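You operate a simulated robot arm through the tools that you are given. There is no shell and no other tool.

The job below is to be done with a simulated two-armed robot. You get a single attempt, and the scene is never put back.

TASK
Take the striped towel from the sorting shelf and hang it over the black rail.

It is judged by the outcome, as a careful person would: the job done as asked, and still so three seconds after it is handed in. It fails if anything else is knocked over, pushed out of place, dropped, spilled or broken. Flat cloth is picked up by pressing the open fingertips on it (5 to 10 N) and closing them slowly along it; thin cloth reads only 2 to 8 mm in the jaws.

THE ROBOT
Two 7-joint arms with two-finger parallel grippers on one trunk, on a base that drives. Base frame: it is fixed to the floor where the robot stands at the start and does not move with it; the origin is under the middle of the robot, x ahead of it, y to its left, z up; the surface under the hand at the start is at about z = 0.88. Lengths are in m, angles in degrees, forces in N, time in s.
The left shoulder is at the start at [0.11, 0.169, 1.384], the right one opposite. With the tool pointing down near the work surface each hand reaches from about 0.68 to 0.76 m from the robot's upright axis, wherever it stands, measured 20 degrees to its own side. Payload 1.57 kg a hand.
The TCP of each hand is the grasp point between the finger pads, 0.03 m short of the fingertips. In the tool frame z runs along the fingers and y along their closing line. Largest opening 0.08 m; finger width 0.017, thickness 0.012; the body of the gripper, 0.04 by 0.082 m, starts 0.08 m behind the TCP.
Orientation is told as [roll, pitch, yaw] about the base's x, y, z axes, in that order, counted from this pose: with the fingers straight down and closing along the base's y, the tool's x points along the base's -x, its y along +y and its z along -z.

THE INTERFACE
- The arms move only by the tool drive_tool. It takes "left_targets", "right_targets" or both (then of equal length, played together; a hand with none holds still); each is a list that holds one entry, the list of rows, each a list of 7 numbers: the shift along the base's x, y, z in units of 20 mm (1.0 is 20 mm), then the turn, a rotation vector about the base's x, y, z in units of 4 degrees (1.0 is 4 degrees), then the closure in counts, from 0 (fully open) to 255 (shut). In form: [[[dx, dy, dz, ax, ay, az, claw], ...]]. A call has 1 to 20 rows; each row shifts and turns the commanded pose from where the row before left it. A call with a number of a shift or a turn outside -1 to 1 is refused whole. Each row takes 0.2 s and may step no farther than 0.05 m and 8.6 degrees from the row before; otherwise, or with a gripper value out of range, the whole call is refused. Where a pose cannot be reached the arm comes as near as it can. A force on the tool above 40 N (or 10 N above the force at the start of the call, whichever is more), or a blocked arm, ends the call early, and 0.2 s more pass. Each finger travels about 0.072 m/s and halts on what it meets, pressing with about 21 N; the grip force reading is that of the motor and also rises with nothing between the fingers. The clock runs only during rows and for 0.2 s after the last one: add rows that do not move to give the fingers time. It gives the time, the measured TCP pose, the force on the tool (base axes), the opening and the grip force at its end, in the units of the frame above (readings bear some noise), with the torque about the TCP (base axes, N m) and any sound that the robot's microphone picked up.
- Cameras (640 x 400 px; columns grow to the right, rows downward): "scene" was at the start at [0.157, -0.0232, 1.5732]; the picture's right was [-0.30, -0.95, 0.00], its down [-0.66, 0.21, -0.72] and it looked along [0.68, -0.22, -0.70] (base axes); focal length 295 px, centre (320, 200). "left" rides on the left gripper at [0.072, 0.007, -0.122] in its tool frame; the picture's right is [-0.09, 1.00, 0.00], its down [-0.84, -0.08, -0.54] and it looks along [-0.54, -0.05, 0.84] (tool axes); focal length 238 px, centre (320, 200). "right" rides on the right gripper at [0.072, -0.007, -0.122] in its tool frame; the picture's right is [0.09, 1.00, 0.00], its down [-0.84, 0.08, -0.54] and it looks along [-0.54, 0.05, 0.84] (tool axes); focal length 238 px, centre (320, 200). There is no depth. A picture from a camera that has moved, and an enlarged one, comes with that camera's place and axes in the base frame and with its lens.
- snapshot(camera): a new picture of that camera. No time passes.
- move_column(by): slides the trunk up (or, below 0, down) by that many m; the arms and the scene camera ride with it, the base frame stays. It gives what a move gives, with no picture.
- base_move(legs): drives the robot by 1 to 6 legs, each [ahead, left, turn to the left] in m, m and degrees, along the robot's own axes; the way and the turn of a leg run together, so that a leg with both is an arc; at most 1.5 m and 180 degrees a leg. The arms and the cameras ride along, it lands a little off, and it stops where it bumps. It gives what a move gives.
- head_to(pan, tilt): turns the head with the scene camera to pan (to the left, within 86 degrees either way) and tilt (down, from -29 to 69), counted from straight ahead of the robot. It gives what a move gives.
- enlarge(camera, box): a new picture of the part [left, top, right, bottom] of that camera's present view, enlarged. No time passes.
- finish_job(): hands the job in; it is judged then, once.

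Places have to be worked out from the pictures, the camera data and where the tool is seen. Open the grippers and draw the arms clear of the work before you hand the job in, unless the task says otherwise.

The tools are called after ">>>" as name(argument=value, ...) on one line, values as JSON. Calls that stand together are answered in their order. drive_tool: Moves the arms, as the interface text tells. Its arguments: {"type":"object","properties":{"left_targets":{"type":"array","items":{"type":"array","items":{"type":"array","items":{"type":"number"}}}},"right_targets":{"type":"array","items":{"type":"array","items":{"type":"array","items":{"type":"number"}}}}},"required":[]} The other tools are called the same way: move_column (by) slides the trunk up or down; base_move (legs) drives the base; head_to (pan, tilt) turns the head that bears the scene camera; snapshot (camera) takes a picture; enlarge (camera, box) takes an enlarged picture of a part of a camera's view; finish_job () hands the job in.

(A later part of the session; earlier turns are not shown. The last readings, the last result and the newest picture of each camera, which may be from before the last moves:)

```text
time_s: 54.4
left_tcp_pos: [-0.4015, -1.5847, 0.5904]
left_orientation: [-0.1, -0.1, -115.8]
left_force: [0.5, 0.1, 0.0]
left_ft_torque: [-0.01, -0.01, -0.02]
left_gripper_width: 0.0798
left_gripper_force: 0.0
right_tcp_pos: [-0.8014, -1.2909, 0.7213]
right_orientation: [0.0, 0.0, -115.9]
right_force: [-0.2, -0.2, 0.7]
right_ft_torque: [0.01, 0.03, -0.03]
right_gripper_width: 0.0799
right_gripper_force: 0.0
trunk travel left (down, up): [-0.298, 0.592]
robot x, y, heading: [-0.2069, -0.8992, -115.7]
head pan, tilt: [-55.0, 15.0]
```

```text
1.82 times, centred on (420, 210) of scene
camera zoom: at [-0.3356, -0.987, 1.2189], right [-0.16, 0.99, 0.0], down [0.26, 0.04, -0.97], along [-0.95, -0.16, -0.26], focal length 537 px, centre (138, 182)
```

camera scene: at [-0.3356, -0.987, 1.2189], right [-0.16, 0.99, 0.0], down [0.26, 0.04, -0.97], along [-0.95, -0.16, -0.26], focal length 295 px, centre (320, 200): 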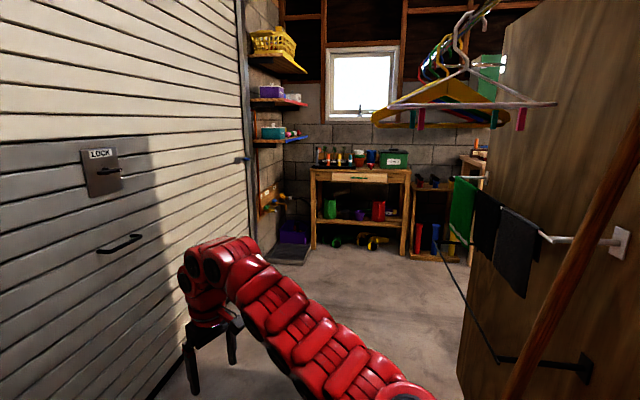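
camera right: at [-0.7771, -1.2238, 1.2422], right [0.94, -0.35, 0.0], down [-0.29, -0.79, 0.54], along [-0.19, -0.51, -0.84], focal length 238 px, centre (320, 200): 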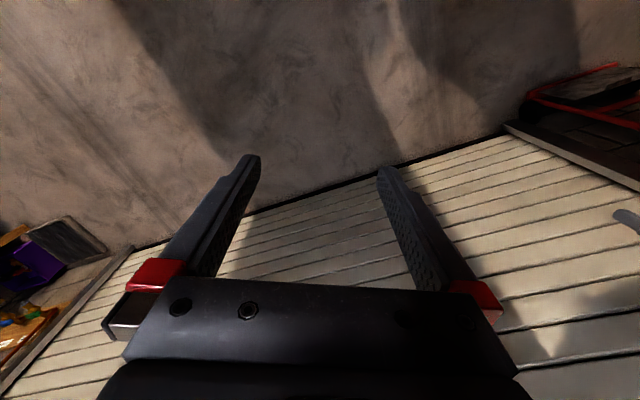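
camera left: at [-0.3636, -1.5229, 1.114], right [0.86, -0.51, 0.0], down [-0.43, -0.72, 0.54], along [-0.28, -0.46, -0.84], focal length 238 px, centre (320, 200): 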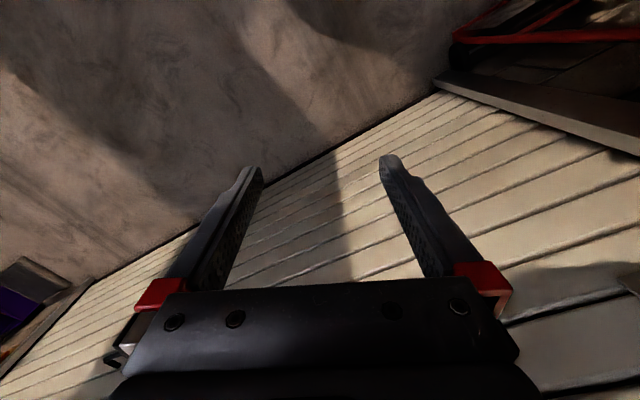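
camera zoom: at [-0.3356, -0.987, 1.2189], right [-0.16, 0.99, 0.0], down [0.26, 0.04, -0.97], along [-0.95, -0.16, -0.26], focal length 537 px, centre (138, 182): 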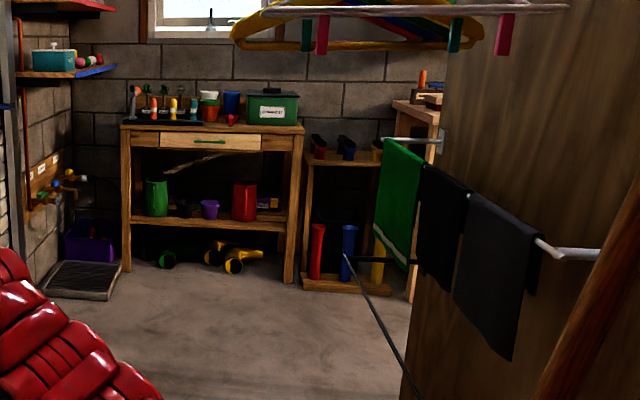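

Now it is clear: below the chrome hanger rail there is a white rail with green, black and grey cloths, and lower still an empty black rail, held off the screen by two brackets. From two views I put it at about y -0.71, z 0.74, x from -0.89 to -1.53. I rehearse the drive into the aisle without the towel, turning west in small steps.

>>> base_move(legs=[[0, 0, -20], [0.167, 0.112, 0], [0, 0, -24]])

>>> head_to(pan=-20, tilt=20)

>>> snapshot(camera="scene")

```text
time_s: 58.3
left_tcp_pos: [-0.8622, -1.4571, 0.5911]
left_orientation: [0.0, 0.1, -159.5]
left_force: [-0.4, 0.2, 0.5]
left_ft_torque: [0.01, 0.02, -0.01]
left_gripper_width: 0.0801
left_gripper_force: 0.2
right_tcp_pos: [-0.9496, -0.9678, 0.7207]
right_orientation: [0.1, 0.0, -159.6]
right_force: [-0.2, -0.8, -0.2]
right_ft_torque: [0.0, 0.01, 0.02]
right_gripper_width: 0.0799
right_gripper_force: 0.1
trunk travel left (down, up): [-0.298, 0.592]
robot x, y, heading: [-0.2509, -1.0965, -159.3]
head pan, tilt: [-55.0, 15.0]
```

```text
time_s: 59.3
left_tcp_pos: [-0.8629, -1.4579, 0.5905]
left_orientation: [0.1, 0.1, -159.4]
left_force: [0.4, -0.3, -0.5]
left_ft_torque: [-0.01, -0.01, -0.02]
left_gripper_width: 0.0799
left_gripper_force: 0.1
right_tcp_pos: [-0.9489, -0.9681, 0.7199]
right_orientation: [0.0, -0.2, -159.6]
right_force: [0.0, 0.2, 0.6]
right_ft_torque: [0.0, 0.0, -0.03]
right_gripper_width: 0.08
right_gripper_force: 0.1
trunk travel left (down, up): [-0.298, 0.592]
robot x, y, heading: [-0.2464, -1.0966, -159.6]
head pan, tilt: [-20.0, 20.0]
```

```text
taken
camera scene: at [-0.4196, -1.1252, 1.2107], right [-0.01, 1.0, 0.0], down [0.34, 0.0, -0.94], along [-0.94, -0.01, -0.34], focal length 295 px, centre (320, 200)
```

scene: 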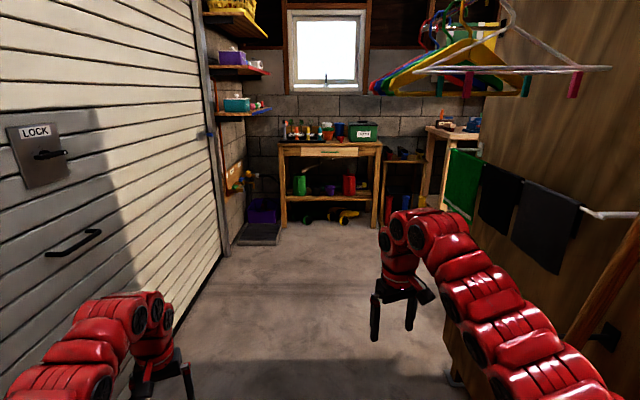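

The aisle ahead (west) is free and the white rail's near corner triangulates to (-0.895,-0.665,1.013), confirming the estimates. I go on to y≈-1.38 and turn to face west.

>>> base_move(legs=[[0.19, 0.225, 0], [0, 0, -20.4]])

>>> head_to(pan=-50, tilt=20)

>>> snapshot(camera="scene")

```text
time_s: 62.4
left_tcp_pos: [-1.0438, -1.5017, 0.5901]
left_orientation: [0.0, 0.1, -179.7]
left_force: [0.0, -0.5, 0.4]
left_ft_torque: [-0.03, -0.03, -0.01]
left_gripper_width: 0.0801
left_gripper_force: 0.0
right_tcp_pos: [-0.9552, -1.0109, 0.7198]
right_orientation: [0.0, 0.0, -179.8]
right_force: [-0.5, 0.3, -0.2]
right_ft_torque: [0.01, 0.03, 0.01]
right_gripper_width: 0.08
right_gripper_force: 0.0
trunk travel left (down, up): [-0.298, 0.592]
robot x, y, heading: [-0.3416, -1.3767, -179.4]
head pan, tilt: [-20.0, 20.0]
```

```text
time_s: 63.4
left_tcp_pos: [-1.0434, -1.5021, 0.5915]
left_orientation: [0.0, 0.1, -179.7]
left_force: [0.5, -0.4, 0.0]
left_ft_torque: [0.0, 0.01, -0.02]
left_gripper_width: 0.08
left_gripper_force: 0.0
right_tcp_pos: [-0.9551, -1.0126, 0.7205]
right_orientation: [0.1, 0.0, -179.8]
right_force: [-0.1, -0.8, -0.7]
right_ft_torque: [0.01, 0.02, 0.0]
right_gripper_width: 0.08
right_gripper_force: 0.2
trunk travel left (down, up): [-0.298, 0.592]
robot x, y, heading: [-0.3429, -1.3746, -179.8]
head pan, tilt: [-50.0, 20.0]
```

```text
taken
camera scene: at [-0.4859, -1.3035, 1.2107], right [0.76, 0.65, 0.0], down [0.22, -0.26, -0.94], along [-0.61, 0.72, -0.34], focal length 295 px, centre (320, 200)
```

scene: 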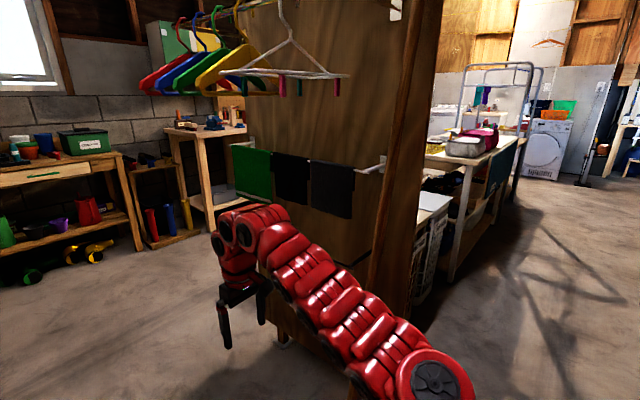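

All clear; the screen face is at about y -0.53 and cloth bottoms at z≈0.885. I drive west to x≈-1.21 and shift south to y≈-1.5, then check the view.

>>> base_move(legs=[[0.87, 0, 0], [0, 0.11, 0]])

>>> head_to(pan=-80, tilt=20)

>>> snapshot(camera="scene")

```text
time_s: 68.7
left_tcp_pos: [-1.91, -1.6012, 0.5906]
left_orientation: [-0.1, 0.1, 179.6]
left_force: [-0.2, -0.1, 0.6]
left_ft_torque: [0.02, 0.03, 0.0]
left_gripper_width: 0.0801
left_gripper_force: 0.2
right_tcp_pos: [-1.8157, -1.1135, 0.7209]
right_orientation: [0.0, -0.1, 179.4]
right_force: [0.0, 0.4, -0.1]
right_ft_torque: [0.01, -0.02, -0.02]
right_gripper_width: 0.0797
right_gripper_force: 0.0
trunk travel left (down, up): [-0.298, 0.592]
robot x, y, heading: [-1.2099, -1.4811, 179.4]
head pan, tilt: [-50.0, 20.0]
```

```text
time_s: 69.7
left_tcp_pos: [-1.9108, -1.6012, 0.5892]
left_orientation: [0.0, 0.0, 179.6]
left_force: [-0.5, 0.3, 0.4]
left_ft_torque: [0.01, 0.0, 0.02]
left_gripper_width: 0.0798
left_gripper_force: 0.0
right_tcp_pos: [-1.8156, -1.1118, 0.7197]
right_orientation: [-0.1, 0.0, 179.4]
right_force: [0.1, 0.3, 0.2]
right_ft_torque: [0.02, -0.05, -0.01]
right_gripper_width: 0.08
right_gripper_force: 0.1
trunk travel left (down, up): [-0.298, 0.592]
robot x, y, heading: [-1.2097, -1.4837, 179.9]
head pan, tilt: [-80.0, 20.0]
```

```text
taken
camera scene: at [-1.3061, -1.3902, 1.2107], right [0.99, 0.17, 0.0], down [0.06, -0.34, -0.94], along [-0.16, 0.93, -0.34], focal length 295 px, centre (320, 200)
```

scene: 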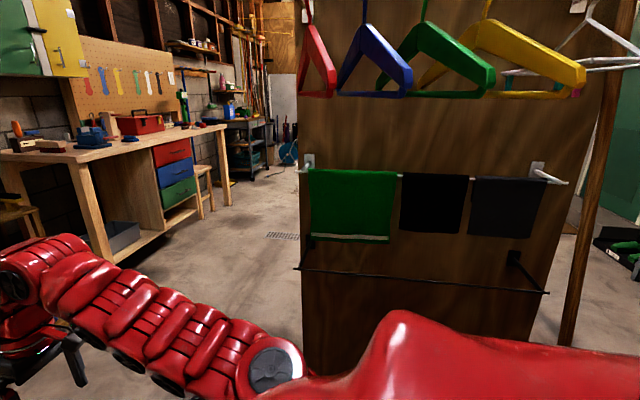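

This is an excellent front view: the black rail runs from about (-1.487,-0.712,0.757) to (-0.867,-0.714,0.758); cloths on the white rail end at z≈0.84 (green) and ≈0.88 (black, grey). I zoom in on the rail and on a gripper to know its shape.

>>> enlarge(camera="scene", box=[280, 150, 580, 330])

>>> head_to(pan=-15, tilt=25)

>>> snapshot(camera="scene")

```text
2.13 times, centred on (430, 240) of scene
camera zoom: at [-1.3061, -1.3902, 1.2107], right [0.99, 0.17, 0.0], down [0.06, -0.34, -0.94], along [-0.16, 0.93, -0.34], focal length 630 px, centre (85, 115)
```

zoom: 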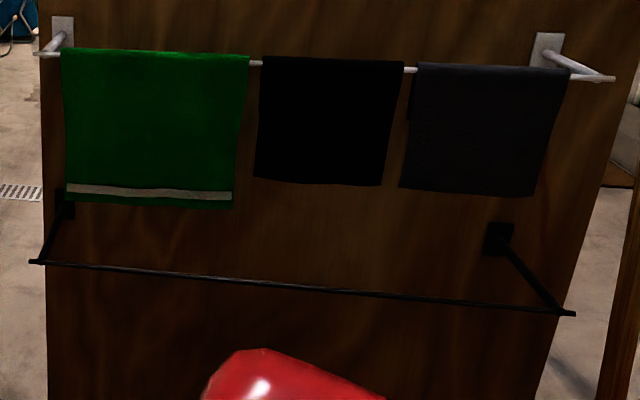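

```text
time_s: 71.0
left_tcp_pos: [-1.9105, -1.601, 0.5906]
left_orientation: [0.0, 0.0, 179.6]
left_force: [-0.3, 0.0, -0.4]
left_ft_torque: [-0.03, -0.02, -0.03]
left_gripper_width: 0.08
left_gripper_force: 0.1
right_tcp_pos: [-1.8143, -1.1123, 0.7199]
right_orientation: [0.1, -0.2, 179.4]
right_force: [0.3, -1.0, 0.6]
right_ft_torque: [0.02, 0.01, -0.01]
right_gripper_width: 0.0802
right_gripper_force: 0.0
trunk travel left (down, up): [-0.298, 0.592]
robot x, y, heading: [-1.2075, -1.4829, 179.4]
head pan, tilt: [-15.0, 25.0]
```

```text
taken
camera scene: at [-1.3793, -1.4574, 1.2026], right [0.27, 0.96, 0.0], down [0.41, -0.11, -0.91], along [-0.87, 0.24, -0.42], focal length 295 px, centre (320, 200)
```

scene: 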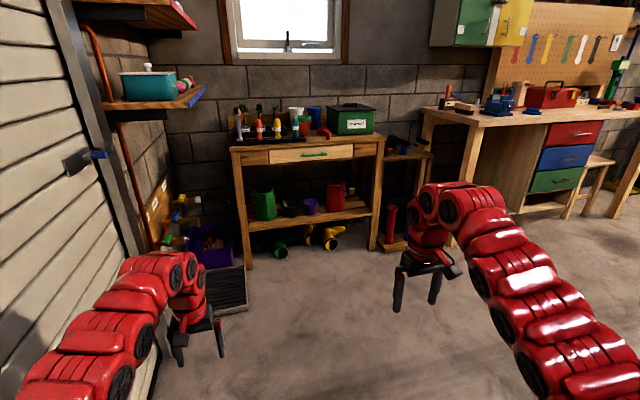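

>>> enlarge(camera="scene", box=[370, 170, 530, 320])

>>> enlarge(camera="scene", box=[100, 240, 260, 380])

```text
2.67 times, centred on (450, 245) of scene
camera zoom: at [-1.3793, -1.4574, 1.2026], right [0.27, 0.96, 0.0], down [0.41, -0.11, -0.91], along [-0.87, 0.24, -0.42], focal length 788 px, centre (-27, 80)
```

zoom: 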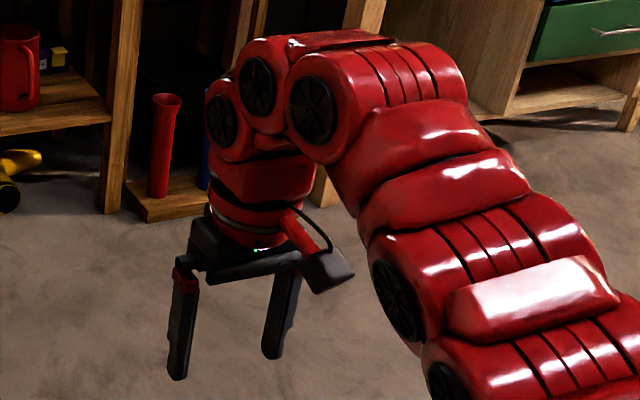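

```text
2.86 times, centred on (180, 310) of scene
camera zoom: at [-1.3793, -1.4574, 1.2026], right [0.27, 0.96, 0.0], down [0.41, -0.11, -0.91], along [-0.87, 0.24, -0.42], focal length 844 px, centre (720, -114)
```

zoom: 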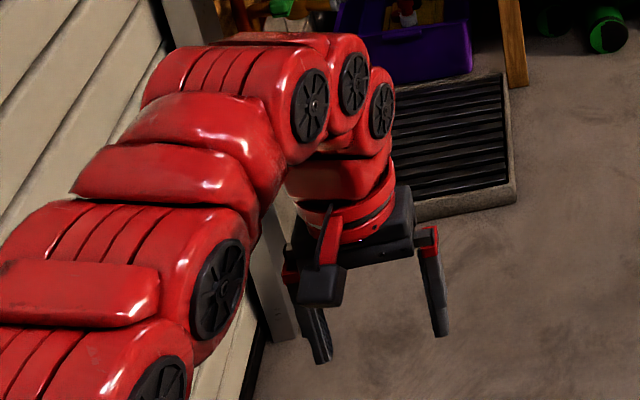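

The gripper carries a camera box on its robot side, so the best way over the rail is with fingers pointing forward and down at about 50°, passing above the black rail and below the cloths. I test here, in free space, whether both hands can be tilted 48° forward with the grasp point held in place.

>>> drive_tool(left_targets=[[[0, 0, 0, 0, 1, 0, 0], [0, 0, 0, 0, 1, 0, 0], [0, 0, 0, 0, 1, 0, 0], [0, 0, 0, 0, 1, 0, 0], [0, 0, 0, 0, 1, 0, 0], [0, 0, 0, 0, 1, 0, 0], [0, 0, 0, 0, 1, 0, 0], [0, 0, 0, 0, 1, 0, 0], [0, 0, 0, 0, 1, 0, 0], [0, 0, 0, 0, 1, 0, 0], [0, 0, 0, 0, 1, 0, 0], [0, 0, 0, 0, 1, 0, 0], [0, 0, 0, 0, 0, 0, 0]]], right_targets=[[[0, 0, 0, 0, 1, 0, 0], [0, 0, 0, 0, 1, 0, 0], [0, 0, 0, 0, 1, 0, 0], [0, 0, 0, 0, 1, 0, 0], [0, 0, 0, 0, 1, 0, 0], [0, 0, 0, 0, 1, 0, 0], [0, 0, 0, 0, 1, 0, 0], [0, 0, 0, 0, 1, 0, 0], [0, 0, 0, 0, 1, 0, 0], [0, 0, 0, 0, 1, 0, 0], [0, 0, 0, 0, 1, 0, 0], [0, 0, 0, 0, 1, 0, 0], [0, 0, 0, 0, 0, 0, 0]]])

>>> snapshot(camera="scene")

```text
time_s: 73.8
left_tcp_pos: [-1.9099, -1.6004, 0.5898]
left_orientation: [0.1, -11.9, 179.7]
left_force: [-0.4, -0.6, -0.2]
left_ft_torque: [0.0, 0.01, -0.01]
left_gripper_width: 0.0797
left_gripper_force: 0.1
left hand out of reach, approached as far as the arm can: row 4, 5, 6, 7, 8, 9, 10, 11, 12
right_tcp_pos: [-1.8153, -1.1124, 0.7196]
right_orientation: [0.0, -4.0, 179.3]
right_force: [-0.8, -0.8, 0.5]
right_ft_torque: [0.03, -0.01, -0.01]
right_gripper_width: 0.0801
right_gripper_force: 0.0
right hand out of reach, approached as far as the arm can: row 2, 3, 4, 5, 6, 7, 8, 9, 10, 11, 12
trunk travel left (down, up): [-0.298, 0.592]
robot x, y, heading: [-1.2089, -1.4858, 179.6]
head pan, tilt: [-15.0, 25.0]
```

```text
taken
camera scene: at [-1.3793, -1.4575, 1.2026], right [0.27, 0.96, 0.0], down [0.41, -0.11, -0.91], along [-0.87, 0.24, -0.42], focal length 295 px, centre (320, 200)
```

scene: 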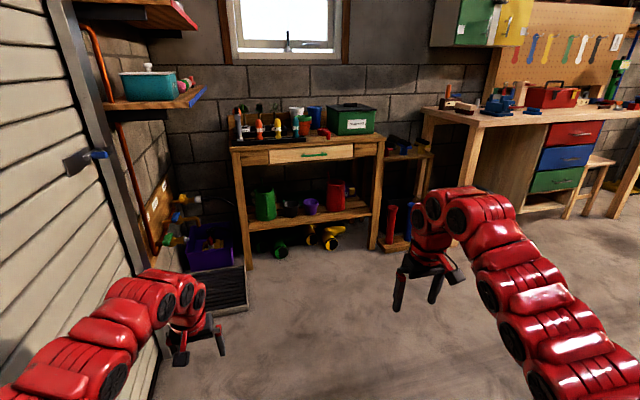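

Tilting in place pulls the wrist too near the body (only 12° and 4° were reached). I check whether the command stays where the arm really is, and then tilt while letting the grasp point move ahead so that the wrist stays in place.

>>> drive_tool(left_targets=[[[0, 0, 0, 0, 0, 0, 0]]], right_targets=[[[0, 0, 0, 0, 0, 0, 0]]])

>>> drive_tool(left_targets=[[[-0.85, 0, 0.21, 0, 1, 0, 0], [-0.83, 0, 0.27, 0, 1, 0, 0], [-0.81, 0, 0.33, 0, 1, 0, 0], [-0.78, 0, 0.38, 0, 1, 0, 0], [-0.76, 0, 0.44, 0, 1, 0, 0], [-0.72, 0, 0.49, 0, 1, 0, 0], [-0.69, 0, 0.54, 0, 1, 0, 0], [-0.65, 0, 0.58, 0, 1, 0, 0], [-0.6, 0, 0.63, 0, 1, 0, 0], [0, 0, 0, 0, 0, 0, 0]]])

```text
time_s: 74.2
left_tcp_pos: [-1.9109, -1.5999, 0.5903]
left_orientation: [0.1, -11.9, 179.6]
left_force: [0.1, -0.3, -0.7]
left_ft_torque: [0.0, -0.03, 0.01]
left_gripper_width: 0.0803
left_gripper_force: 0.2
right_tcp_pos: [-1.8141, -1.1132, 0.7209]
right_orientation: [0.1, -4.1, 179.4]
right_force: [0.9, 0.1, 0.0]
right_ft_torque: [-0.02, 0.02, -0.04]
right_gripper_width: 0.08
right_gripper_force: 0.1
trunk travel left (down, up): [-0.298, 0.592]
robot x, y, heading: [-1.2124, -1.4837, 179.8]
head pan, tilt: [-15.0, 25.0]
```

```text
time_s: 76.5
left_tcp_pos: [-2.0458, -1.6008, 0.6682]
left_orientation: [0.7, -47.9, 179.3]
left_force: [0.6, 0.1, 0.3]
left_ft_torque: [0.01, 0.04, -0.01]
left_gripper_width: 0.0799
left_gripper_force: 0.1
right_tcp_pos: [-1.8149, -1.1117, 0.7212]
right_orientation: [0.1, -4.1, 179.5]
right_force: [-0.2, -0.2, -0.6]
right_ft_torque: [0.03, -0.01, -0.01]
right_gripper_width: 0.0799
right_gripper_force: 0.1
trunk travel left (down, up): [-0.298, 0.592]
robot x, y, heading: [-1.2107, -1.4825, 179.5]
head pan, tilt: [-15.0, 25.0]
```

Tilting about the wrist works (47.9°, grasp point 0.836 m ahead of the axis). Now I probe how near to the body the tilted hand can be pulled at this height, and higher.

>>> drive_tool(left_targets=[[[1, 0, 0, 0, 0, 0, 0], [1, 0, 0, 0, 0, 0, 0], [1, 0, 0, 0, 0, 0, 0], [1, 0, 0, 0, 0, 0, 0], [1, 0, 0, 0, 0, 0, 0], [1, 0, 0, 0, 0, 0, 0], [0, 0, 0, 0, 0, 0, 0]]])

>>> drive_tool(left_targets=[[[0, 0, 1, 0, 0, 0, 0], [0, 0, 1, 0, 0, 0, 0], [0, 0, 1, 0, 0, 0, 0], [0, 0, 1, 0, 0, 0, 0], [0, 0, 1, 0, 0, 0, 0], [1, 0, 0, 0, 0, 0, 0], [1, 0, 0, 0, 0, 0, 0], [1, 0, 0, 0, 0, 0, 0], [1, 0, 0, 0, 0, 0, 0], [1, 0, 0, 0, 0, 0, 0], [0, 0, 0, 0, 0, 0, 0]]])

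```text
time_s: 78.0
left_tcp_pos: [-2.0464, -1.6022, 0.6692]
left_orientation: [0.6, -47.9, 179.2]
left_force: [-0.8, 0.7, -0.4]
left_ft_torque: [-0.03, 0.0, 0.01]
left_gripper_width: 0.08
left_gripper_force: 0.0
left hand out of reach, approached as far as the arm can: row 1, 2, 3, 4, 5, 6
right_tcp_pos: [-1.816, -1.1128, 0.7209]
right_orientation: [0.0, -3.9, 179.4]
right_force: [0.3, -1.3, 0.3]
right_ft_torque: [0.01, 0.0, -0.02]
right_gripper_width: 0.08
right_gripper_force: 0.2
trunk travel left (down, up): [-0.298, 0.592]
robot x, y, heading: [-1.2053, -1.4856, 179.7]
head pan, tilt: [-15.0, 25.0]
```

```text
time_s: 80.5
left_tcp_pos: [-1.9466, -1.6004, 0.7678]
left_orientation: [0.6, -47.9, 179.3]
left_force: [0.5, -0.1, -0.3]
left_ft_torque: [-0.01, -0.01, 0.02]
left_gripper_width: 0.0799
left_gripper_force: 0.0
right_tcp_pos: [-1.8159, -1.1119, 0.7207]
right_orientation: [0.1, -3.9, 179.4]
right_force: [0.4, 0.5, 0.5]
right_ft_torque: [-0.02, -0.02, -0.01]
right_gripper_width: 0.0799
right_gripper_force: 0.0
trunk travel left (down, up): [-0.298, 0.592]
robot x, y, heading: [-1.2087, -1.4816, 179.6]
head pan, tilt: [-15.0, 25.0]
```

Higher up, the tilted hand can be pulled in (now 0.737 m ahead). I go on probing at this height.

>>> drive_tool(left_targets=[[[1, 0, 0, 0, 0, 0, 0], [1, 0, 0, 0, 0, 0, 0], [1, 0, 0, 0, 0, 0, 0], [1, 0, 0, 0, 0, 0, 0], [1, 0, 0, 0, 0, 0, 0], [1, 0, 0, 0, 0, 0, 0], [1, 0, 0, 0, 0, 0, 0], [1, 0, 0, 0, 0, 0, 0], [0, 0, 0, 0, 0, 0, 0]]])

>>> snapshot(camera="scene")

```text
time_s: 82.5
left_tcp_pos: [-1.8057, -1.6009, 0.7666]
left_orientation: [0.6, -48.0, 179.3]
left_force: [0.6, -0.3, 0.1]
left_ft_torque: [0.01, -0.02, 0.02]
left_gripper_width: 0.0798
left_gripper_force: 0.0
left hand out of reach, approached as far as the arm can: row 8
right_tcp_pos: [-1.8149, -1.114, 0.7204]
right_orientation: [0.1, -4.1, 179.4]
right_force: [1.0, -0.1, 0.7]
right_ft_torque: [0.0, -0.02, 0.02]
right_gripper_width: 0.08
right_gripper_force: 0.0
trunk travel left (down, up): [-0.298, 0.592]
robot x, y, heading: [-1.2089, -1.4812, 179.5]
head pan, tilt: [-15.0, 25.0]
```

```text
taken
camera scene: at [-1.3793, -1.4574, 1.2026], right [0.27, 0.96, 0.0], down [0.41, -0.11, -0.91], along [-0.87, 0.24, -0.42], focal length 295 px, centre (320, 200)
```

scene: 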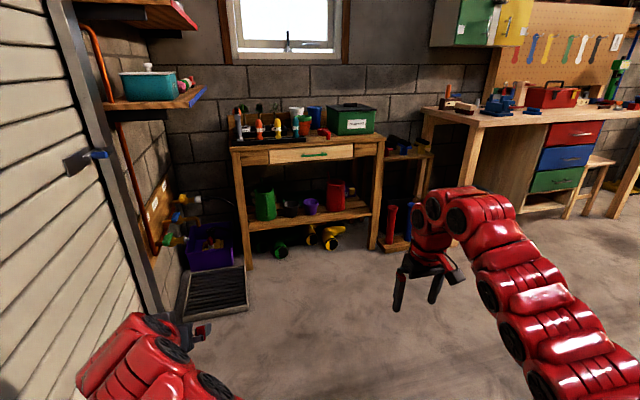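

The tilted left hand can be pulled in to 0.6 m ahead at this height. I now tilt the right hand likewise, bringing it in toward the middle, still in free space.

>>> drive_tool(right_targets=[[[-0.86, -1, 0.2, 0, 1, 0, 0], [-0.86, -1, 0.2, 0, 1, 0, 0], [-0.84, -1, 0.25, 0, 1, 0, 0], [-0.83, -1, 0.3, 0, 1, 0, 0], [-0.8, -1, 0.35, 0, 1, 0, 0], [-0.78, -1, 0.4, 0, 1, 0, 0], [-0.75, -1, 0.45, 0, 1, 0, 0], [-0.72, -1, 0.5, 0, 1, 0, 0], [-0.68, -1, 0.53, 0, 1, 0, 0], [-0.64, -1, 0.58, 0, 1, 0, 0], [-0.6, -1, 0.62, 0, 1, 0, 0], [0, 0, 0, 0, 0, 0, 0]]])

>>> drive_tool(right_targets=[[[1, 0, -0.2, 0, 0, 0, 0], [1, 0, -0.2, 0, 0, 0, 0], [1, 0, -0.2, 0, 0, 0, 0], [1, 0, -0.2, 0, 0, 0, 0], [1, 0, -0.2, 0, 0, 0, 0], [1, 0, -0.2, 0, 0, 0, 0], [1, 0, 0, 0, 0, 0, 0], [1, 0, 0, 0, 0, 0, 0], [0, 0, 0, 0, 0, 0, 0]]])

>>> snapshot(camera="scene")

```text
time_s: 85.0
left_tcp_pos: [-1.8051, -1.6023, 0.7672]
left_orientation: [0.5, -47.9, 179.3]
left_force: [-0.3, 0.5, -0.4]
left_ft_torque: [0.02, -0.01, 0.01]
left_gripper_width: 0.0798
left_gripper_force: 0.0
right_tcp_pos: [-2.0118, -1.3236, 0.8216]
right_orientation: [0.7, -48.1, 179.1]
right_force: [-1.1, 0.4, -0.3]
right_ft_torque: [0.01, -0.01, 0.0]
right_gripper_width: 0.08
right_gripper_force: 0.2
right hand out of reach, approached as far as the arm can: row 3
trunk travel left (down, up): [-0.298, 0.592]
robot x, y, heading: [-1.2057, -1.4855, 179.6]
head pan, tilt: [-15.0, 25.0]
```

```text
time_s: 86.6
left_tcp_pos: [-1.8053, -1.6117, 0.7674]
left_orientation: [0.4, -48.2, -179.2]
left_force: [-0.6, 0.3, 1.0]
left_ft_torque: [-0.02, 0.03, -0.02]
left_gripper_width: 0.08
left_gripper_force: 0.0
right_tcp_pos: [-1.8748, -1.229, 0.7983]
right_orientation: [0.3, -48.1, 169.4]
right_force: [0.3, 0.2, -0.8]
right_ft_torque: [0.02, 0.0, 0.0]
right_gripper_width: 0.0801
right_gripper_force: 0.0
trunk travel left (down, up): [-0.298, 0.592]
robot x, y, heading: [-1.2115, -1.4835, 179.6]
head pan, tilt: [-15.0, 25.0]
stopped in row 7 (right hand): the arm was blocked; the commanded pose is now the measured one
```

```text
taken
camera scene: at [-1.3793, -1.4573, 1.2026], right [0.27, 0.96, 0.0], down [0.41, -0.11, -0.91], along [-0.87, 0.24, -0.42], focal length 295 px, centre (320, 200)
```

scene: 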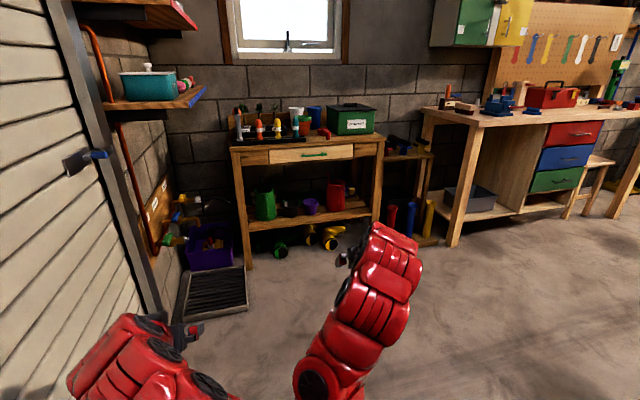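

The right arm got blocked, probably against the left arm near the middle. I look down at the arms.

>>> head_to(pan=0, tilt=60)

>>> snapshot(camera="scene")

```text
time_s: 87.6
left_tcp_pos: [-1.8074, -1.6133, 0.7668]
left_orientation: [0.5, -48.3, -179.1]
left_force: [-0.7, 0.8, -0.9]
left_ft_torque: [0.0, 0.01, -0.02]
left_gripper_width: 0.0801
left_gripper_force: 0.1
right_tcp_pos: [-1.876, -1.2281, 0.7985]
right_orientation: [0.2, -48.0, 169.5]
right_force: [-1.0, 0.7, 1.1]
right_ft_torque: [0.02, -0.02, 0.02]
right_gripper_width: 0.08
right_gripper_force: 0.0
trunk travel left (down, up): [-0.298, 0.592]
robot x, y, heading: [-1.2097, -1.4811, 179.5]
head pan, tilt: [0.0, 60.0]
```

```text
taken
camera scene: at [-1.3572, -1.4814, 1.1526], right [0.01, 1.0, 0.0], down [0.87, -0.01, -0.5], along [-0.5, 0.0, -0.87], focal length 295 px, centre (320, 200)
```

scene: 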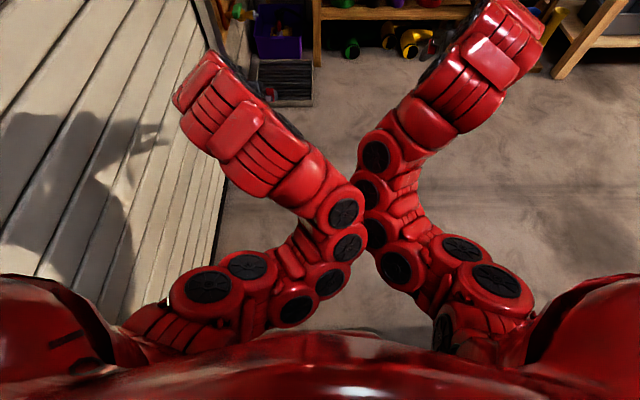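

The elbows point inward and touch when both hands are pulled in. I move the left hand ahead to 0.70 m, then set the right hand to 0.70 m ahead, 0.15 m off the middle, and straighten its yaw.

>>> drive_tool(left_targets=[[[-1, 0, 0, 0, 0, 0, 0], [-1, 0, 0, 0, 0, 0, 0], [-1, 0, 0, 0, 0, 0, 0], [-1, 0, 0, 0, 0, 0, 0], [-1, 0, 0, 0, 0, 0, 0], [-1, 0, 0, 0, 0, 0, 0], [0, 0, 0, 0, 0, 0, 0]]], right_targets=[[[-1, 0, 0, 0, 0, 0.5, 0], [-1, 0, 0, 0, 0, 0.5, 0], [-1, 0, 0, 0, 0, 0.5, 0], [0, 0, 0, 0, 0, 0.5, 0], [0, 0, 0, 0, 0, 0.5, 0], [0, 0, 0, 0, 0, 0, 0], [0, 0, 0, 0, 0, 0, 0]]])

>>> snapshot(camera="scene")

```text
time_s: 89.2
left_tcp_pos: [-1.9266, -1.6133, 0.7673]
left_orientation: [0.6, -48.2, -179.2]
left_force: [1.6, 0.6, 0.1]
left_ft_torque: [0.0, 0.02, 0.03]
left_gripper_width: 0.0801
left_gripper_force: 0.1
right_tcp_pos: [-1.9371, -1.2295, 0.7993]
right_orientation: [0.3, -48.0, 179.5]
right_force: [-0.2, 0.6, -0.3]
right_ft_torque: [-0.02, 0.04, 0.0]
right_gripper_width: 0.0798
right_gripper_force: 0.0
trunk travel left (down, up): [-0.298, 0.592]
robot x, y, heading: [-1.2079, -1.483, 179.5]
head pan, tilt: [0.0, 60.0]
```

```text
taken
camera scene: at [-1.3572, -1.4814, 1.1525], right [0.01, 1.0, 0.0], down [0.87, -0.01, -0.5], along [-0.5, 0.0, -0.87], focal length 295 px, centre (320, 200)
```

scene: 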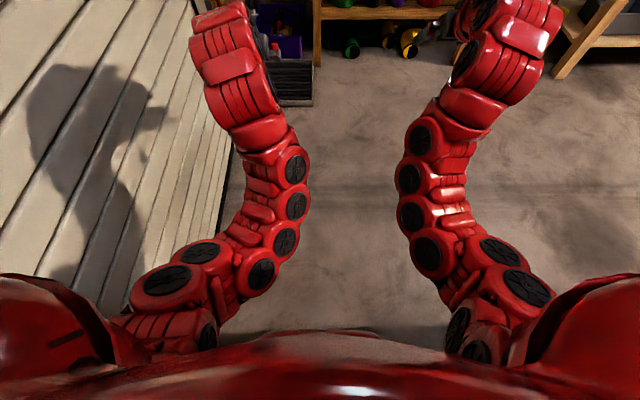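

Now the elbows are clear at 0.72 m ahead. I set both hands at about 0.70 m ahead, ±0.15 m sideways, z 0.80, then strafe a few cm toward the door before turning north for a rehearsal at the rail.

>>> drive_tool(left_targets=[[[0.2, -0.2, 0.33, 0, 0, 0, 0], [0.2, -0.2, 0.33, 0, 0, 0, 0], [0.2, -0.2, 0.33, 0, 0, 0, 0], [0.2, -0.2, 0.33, 0, 0, 0, 0], [0.2, -0.2, 0.33, 0, 0, 0, 0], [0, 0, 0, 0, 0, 0, 0]]], right_targets=[[[0.3, -1, 0, 0, 0, 0, 0], [0.3, -1, 0, 0, 0, 0, 0], [0.3, -1, 0, 0, 0, 0, 0], [0.3, -1, 0, 0, 0, 0, 0], [0.3, -1, 0, 0, 0, 0, 0], [0, 0, 0, 0, 0, 0, 0]]])

>>> base_move(legs=[[0, 0.05, 0]])

>>> snapshot(camera="scene")

```text
time_s: 90.6
left_tcp_pos: [-1.906, -1.6345, 0.8003]
left_orientation: [0.6, -48.2, -179.2]
left_force: [0.3, -0.8, 1.2]
left_ft_torque: [0.0, -0.03, -0.01]
left_gripper_width: 0.0799
left_gripper_force: 0.0
right_tcp_pos: [-1.9072, -1.3304, 0.7993]
right_orientation: [0.2, -48.0, 179.5]
right_force: [-0.2, 0.8, -0.1]
right_ft_torque: [0.01, -0.03, -0.01]
right_gripper_width: 0.0797
right_gripper_force: 0.3
trunk travel left (down, up): [-0.298, 0.592]
robot x, y, heading: [-1.2111, -1.4843, 179.8]
head pan, tilt: [0.0, 60.0]
```

```text
time_s: 91.5
left_tcp_pos: [-1.9069, -1.6841, 0.8013]
left_orientation: [0.5, -48.0, -179.1]
left_force: [0.4, -0.1, 0.2]
left_ft_torque: [0.0, 0.0, -0.01]
left_gripper_width: 0.0801
left_gripper_force: 0.1
right_tcp_pos: [-1.9059, -1.3802, 0.8011]
right_orientation: [0.1, -48.0, 179.7]
right_force: [0.2, 0.3, -0.1]
right_ft_torque: [0.02, 0.03, -0.02]
right_gripper_width: 0.0802
right_gripper_force: 0.1
trunk travel left (down, up): [-0.298, 0.592]
robot x, y, heading: [-1.2073, -1.5368, 179.8]
head pan, tilt: [0.0, 60.0]
```

```text
taken
camera scene: at [-1.3576, -1.5319, 1.1525], right [0.01, 1.0, 0.0], down [0.87, -0.01, -0.5], along [-0.5, 0.0, -0.87], focal length 295 px, centre (320, 200)
```

scene: 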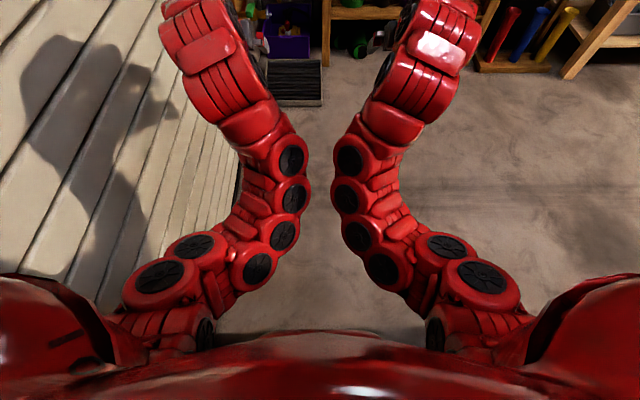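

Elbows still have a small gap. I turn right 45° first and check.

>>> base_move(legs=[[0, 0, -45]])

>>> head_to(pan=-20, tilt=30)

>>> snapshot(camera="scene")

```text
time_s: 94.0
left_tcp_pos: [-1.8072, -1.1441, 0.8012]
left_orientation: [0.4, -48.1, 135.5]
left_force: [-1.3, -0.3, -0.6]
left_ft_torque: [0.05, -0.01, 0.01]
left_gripper_width: 0.0801
left_gripper_force: 0.1
right_tcp_pos: [-1.5925, -0.9302, 0.7983]
right_orientation: [0.3, -48.0, 134.4]
right_force: [-0.5, -0.3, 0.2]
right_ft_torque: [0.02, 0.0, 0.02]
right_gripper_width: 0.0801
right_gripper_force: 0.1
trunk travel left (down, up): [-0.298, 0.592]
robot x, y, heading: [-1.2091, -1.5345, 134.5]
head pan, tilt: [0.0, 60.0]
```

```text
time_s: 94.9
left_tcp_pos: [-1.8076, -1.1442, 0.8018]
left_orientation: [0.5, -48.0, 135.7]
left_force: [0.6, -0.4, 1.0]
left_ft_torque: [-0.03, -0.02, 0.01]
left_gripper_width: 0.0803
left_gripper_force: 0.1
right_tcp_pos: [-1.5914, -0.9309, 0.7986]
right_orientation: [0.4, -48.0, 134.4]
right_force: [-0.7, 0.3, -1.1]
right_ft_torque: [-0.02, -0.01, -0.01]
right_gripper_width: 0.0802
right_gripper_force: 0.2
trunk travel left (down, up): [-0.298, 0.592]
robot x, y, heading: [-1.2112, -1.5354, 134.2]
head pan, tilt: [-20.0, 30.0]
```

```text
taken
camera scene: at [-1.3041, -1.3925, 1.1945], right [0.91, 0.41, 0.0], down [0.21, -0.46, -0.87], along [-0.36, 0.79, -0.5], focal length 295 px, centre (320, 200)
```

scene: 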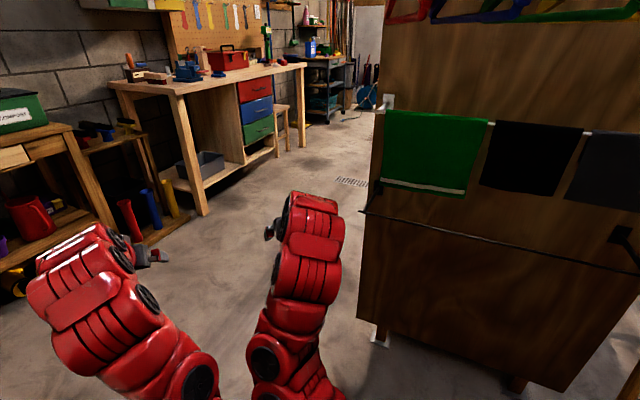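

Clear so far; the black rail's west end again fits (z≈0.76). I turn the remaining 45° to face the rail.

>>> base_move(legs=[[0, 0, -44.3]])

>>> head_to(pan=0, tilt=30)

>>> snapshot(camera="scene")

```text
time_s: 97.4
left_tcp_pos: [-1.3528, -0.8355, 0.8016]
left_orientation: [0.5, -48.3, 90.4]
left_force: [-0.3, -0.2, 0.3]
left_ft_torque: [-0.03, 0.01, 0.01]
left_gripper_width: 0.0799
left_gripper_force: 0.1
right_tcp_pos: [-1.0498, -0.8382, 0.8]
right_orientation: [0.3, -48.0, 89.1]
right_force: [-0.2, 0.4, -0.1]
right_ft_torque: [0.0, -0.05, -0.03]
right_gripper_width: 0.0797
right_gripper_force: 0.1
trunk travel left (down, up): [-0.298, 0.592]
robot x, y, heading: [-1.2122, -1.5329, 89.3]
head pan, tilt: [-20.0, 30.0]
```

```text
time_s: 98.2
left_tcp_pos: [-1.3531, -0.8352, 0.8014]
left_orientation: [0.4, -48.2, 90.4]
left_force: [0.4, -0.7, 0.7]
left_ft_torque: [0.01, -0.03, 0.02]
left_gripper_width: 0.0798
left_gripper_force: 0.0
right_tcp_pos: [-1.0501, -0.837, 0.7995]
right_orientation: [0.3, -48.0, 89.3]
right_force: [0.3, 0.3, -0.2]
right_ft_torque: [0.01, 0.0, 0.0]
right_gripper_width: 0.0799
right_gripper_force: 0.0
trunk travel left (down, up): [-0.298, 0.592]
robot x, y, heading: [-1.208, -1.5339, 89.3]
head pan, tilt: [0.0, 30.0]
```

```text
taken
camera scene: at [-1.208, -1.3615, 1.1946], right [1.0, -0.02, 0.0], down [-0.01, -0.5, -0.87], along [0.01, 0.87, -0.5], focal length 295 px, centre (320, 200)
```

scene: 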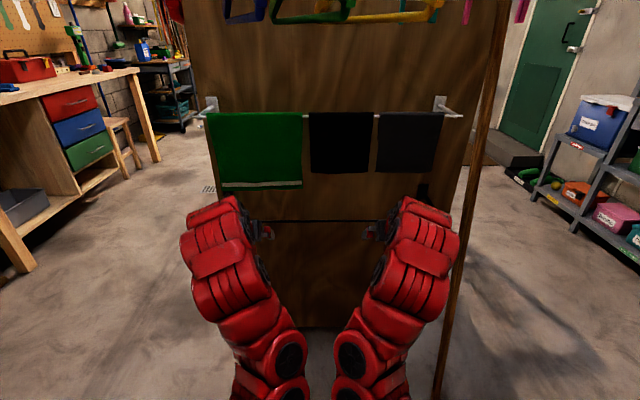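

The hands are in front of the black rail and clear. I shift the robot right 0.115 m so the hands sit under the black and grey cloths (ends at z≈0.885) rather than the green one, then close the fingers and rehearse reaching over the rail.

>>> base_move(legs=[[0, -0.115, 0.5]])

>>> drive_tool(left_targets=[[[0, 0, 0, 0, 0, 0, 255], [0, 0, 0, 0, 0, 0, 255], [0, 0, 0, 0, 0, 0, 255], [0, 0, 0, 0, 0, 0, 255], [0, 0, 0, 0, 0, 0, 255], [0, 0, 0, 0, 0, 0, 255]]], right_targets=[[[0, 0, 0, 0, 0, 0, 255], [0, 0, 0, 0, 0, 0, 255], [0, 0, 0, 0, 0, 0, 255], [0, 0, 0, 0, 0, 0, 255], [0, 0, 0, 0, 0, 0, 255], [0, 0, 0, 0, 0, 0, 255]]])

>>> snapshot(camera="scene")

>>> snapshot(camera="right")

>>> snapshot(camera="left")

```text
time_s: 99.5
left_tcp_pos: [-1.2452, -0.8377, 0.8013]
left_orientation: [0.6, -48.2, 90.9]
left_force: [-0.8, 0.0, -0.2]
left_ft_torque: [0.02, 0.04, -0.03]
left_gripper_width: 0.0799
left_gripper_force: 0.0
right_tcp_pos: [-0.941, -0.8372, 0.7979]
right_orientation: [0.3, -48.0, 89.7]
right_force: [-0.3, -0.4, 0.2]
right_ft_torque: [0.04, 0.02, 0.03]
right_gripper_width: 0.0799
right_gripper_force: 0.1
trunk travel left (down, up): [-0.298, 0.592]
robot x, y, heading: [-1.0954, -1.5367, 89.6]
head pan, tilt: [0.0, 30.0]
```

```text
time_s: 100.9
left_tcp_pos: [-1.245, -0.8386, 0.8027]
left_orientation: [0.4, -48.2, 91.0]
left_force: [-0.3, -0.2, -0.3]
left_ft_torque: [-0.01, 0.02, 0.05]
left_gripper_width: 0.0
left_gripper_force: 20.5
right_tcp_pos: [-0.9423, -0.837, 0.7993]
right_orientation: [0.1, -48.0, 89.7]
right_force: [-0.2, -0.5, 0.0]
right_ft_torque: [0.03, -0.05, 0.03]
right_gripper_width: 0.0001
right_gripper_force: 21.0
trunk travel left (down, up): [-0.298, 0.592]
robot x, y, heading: [-1.0915, -1.5304, 89.8]
head pan, tilt: [0.0, 30.0]
```

```text
taken
camera scene: at [-1.0942, -1.3627, 1.1946], right [1.0, -0.01, 0.0], down [0.0, -0.5, -0.87], along [0.0, 0.87, -0.5], focal length 295 px, centre (320, 200)
```

scene: 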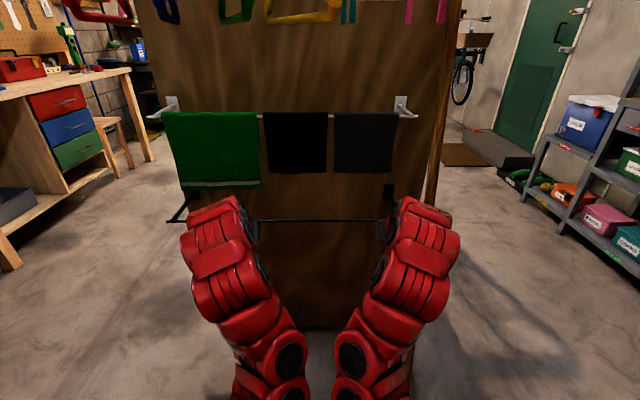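

```text
taken
camera right: at [-0.9354, -0.9758, 0.8273], right [-1.0, -0.06, -0.07], down [-0.07, 0.16, 0.98], along [-0.05, 0.99, -0.16], focal length 238 px, centre (320, 200)
```

right: 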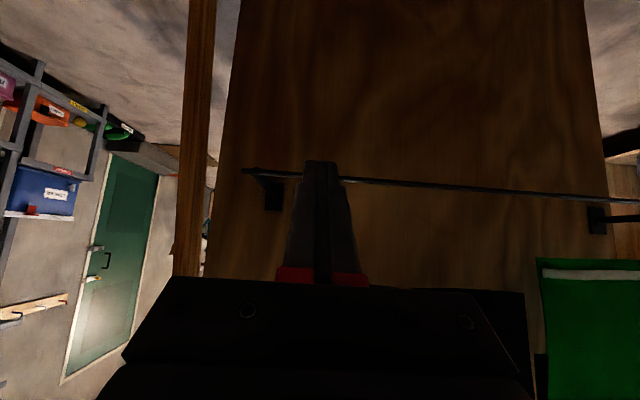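

```text
taken
camera left: at [-1.248, -0.9758, 0.8309], right [-1.0, 0.04, 0.07], down [0.08, 0.16, 0.98], along [0.03, 0.99, -0.16], focal length 238 px, centre (320, 200)
```

left: 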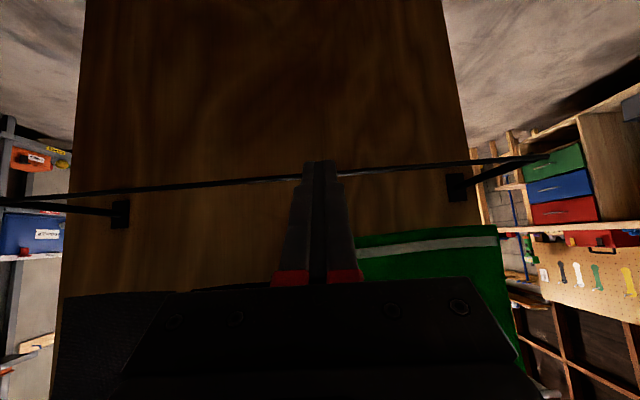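

The wrist views confirm the rail at y≈-0.712, z≈0.756, and the screen face at about y -0.52. I rehearse reaching over the rail slowly, first 0.12 m, then check.

>>> drive_tool(left_targets=[[[0, 1, -0.05, 0, 0, 0, 255], [0, 1, -0.05, 0, 0, 0, 255], [0, 1, -0.05, 0, 0, 0, 255], [0, 1, -0.05, 0, 0, 0, 255], [0, 1, -0.05, 0, 0, 0, 255], [0, 1, -0.05, 0, 0, 0, 255], [0, 0, 0, 0, 0, 0, 255]]], right_targets=[[[0, 1, -0.05, 0, 0, 0, 255], [0, 1, -0.05, 0, 0, 0, 255], [0, 1, -0.05, 0, 0, 0, 255], [0, 1, -0.05, 0, 0, 0, 255], [0, 1, -0.05, 0, 0, 0, 255], [0, 1, -0.05, 0, 0, 0, 255], [0, 0, 0, 0, 0, 0, 255]]])

>>> snapshot(camera="scene")

>>> snapshot(camera="right")

>>> snapshot(camera="left")

```text
time_s: 102.5
left_tcp_pos: [-1.2448, -0.7183, 0.7952]
left_orientation: [0.4, -48.2, 90.9]
left_force: [-0.1, -0.4, -0.5]
left_ft_torque: [0.0, 0.03, -0.03]
left_gripper_width: 0.0
left_gripper_force: 21.3
right_tcp_pos: [-0.9411, -0.7188, 0.7926]
right_orientation: [0.3, -48.0, 89.7]
right_force: [-0.4, 0.0, 1.0]
right_ft_torque: [0.03, -0.01, 0.02]
right_gripper_width: 0.0
right_gripper_force: 21.3
trunk travel left (down, up): [-0.298, 0.592]
robot x, y, heading: [-1.0939, -1.5312, 89.9]
head pan, tilt: [0.0, 30.0]
```

```text
taken
camera scene: at [-1.0942, -1.3627, 1.1946], right [1.0, -0.01, 0.0], down [0.0, -0.5, -0.87], along [0.0, 0.87, -0.5], focal length 295 px, centre (320, 200)
```

scene: 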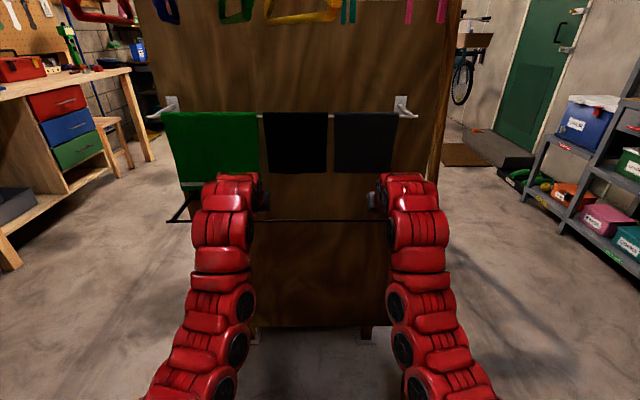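

```text
taken
camera right: at [-0.9356, -0.8569, 0.8214], right [-1.0, -0.06, -0.07], down [-0.07, 0.16, 0.98], along [-0.05, 0.99, -0.16], focal length 238 px, centre (320, 200)
```

right: 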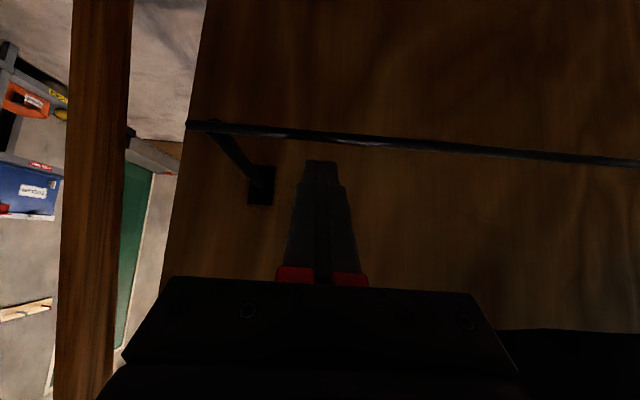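

```text
taken
camera left: at [-1.2477, -0.8562, 0.8256], right [-1.0, 0.04, 0.07], down [0.08, 0.16, 0.98], along [0.03, 0.99, -0.16], focal length 238 px, centre (320, 200)
```

left: 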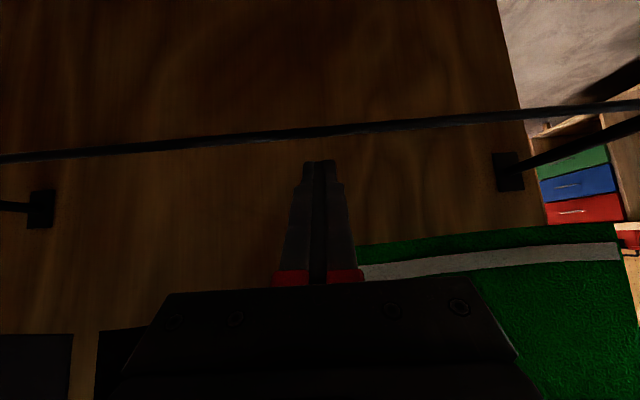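

The fingertips are passing above the rail with clearance on both sides. I go 0.10 m further, to y≈-0.62.

>>> drive_tool(left_targets=[[[0, 1, -0.1, 0, 0, 0, 255], [0, 1, -0.1, 0, 0, 0, 255], [0, 1, -0.1, 0, 0, 0, 255], [0, 1, -0.1, 0, 0, 0, 255], [0, 1, -0.1, 0, 0, 0, 255], [0, 0, 0, 0, 0, 0, 255]]], right_targets=[[[0, 1, -0.1, 0, 0, 0, 255], [0, 1, -0.1, 0, 0, 0, 255], [0, 1, -0.1, 0, 0, 0, 255], [0, 1, -0.1, 0, 0, 0, 255], [0, 1, -0.1, 0, 0, 0, 255], [0, 0, 0, 0, 0, 0, 255]]])

>>> snapshot(camera="scene")

>>> snapshot(camera="right")

>>> snapshot(camera="left")

```text
time_s: 103.9
left_tcp_pos: [-1.245, -0.6276, 0.7879]
left_orientation: [0.5, -48.1, 91.0]
left_force: [0.2, 0.5, -0.4]
left_ft_torque: [0.01, 0.04, 0.0]
left_gripper_width: 0.0
left_gripper_force: 21.4
left hand out of reach, approached as far as the arm can: row 5
right_tcp_pos: [-0.9427, -0.6284, 0.7843]
right_orientation: [0.3, -48.0, 89.7]
right_force: [0.4, -0.1, 0.7]
right_ft_torque: [0.0, 0.01, 0.0]
right_gripper_width: 0.0001
right_gripper_force: 20.9
right hand out of reach, approached as far as the arm can: row 5
trunk travel left (down, up): [-0.298, 0.592]
robot x, y, heading: [-1.0933, -1.5383, 89.6]
head pan, tilt: [0.0, 30.0]
```

```text
taken
camera scene: at [-1.0943, -1.3631, 1.1947], right [1.0, -0.01, 0.0], down [0.0, -0.5, -0.87], along [0.0, 0.87, -0.5], focal length 295 px, centre (320, 200)
```

scene: 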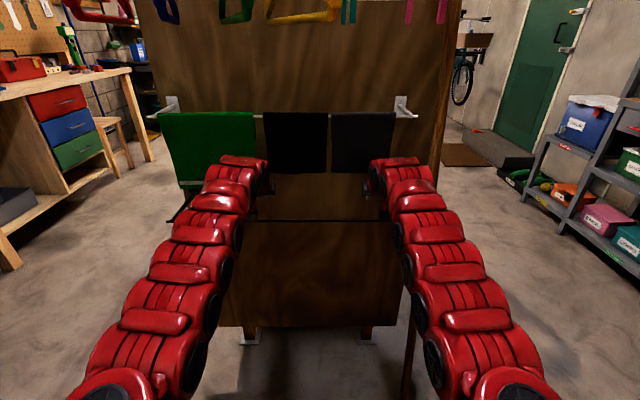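

```text
taken
camera right: at [-0.9369, -0.7667, 0.8124], right [-1.0, -0.06, -0.07], down [-0.07, 0.16, 0.98], along [-0.05, 0.99, -0.16], focal length 238 px, centre (320, 200)
```

right: 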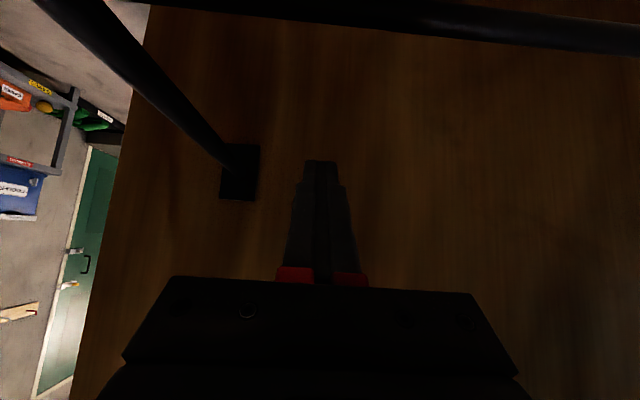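

```text
taken
camera left: at [-1.2475, -0.766, 0.8167], right [-1.0, 0.04, 0.07], down [0.08, 0.16, 0.98], along [0.03, 0.99, -0.16], focal length 238 px, centre (320, 200)
```

left: 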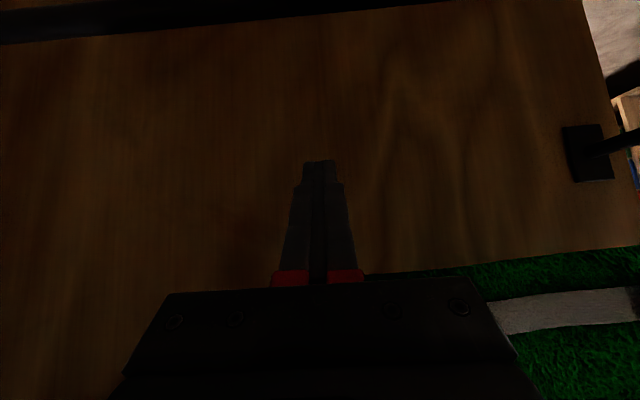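

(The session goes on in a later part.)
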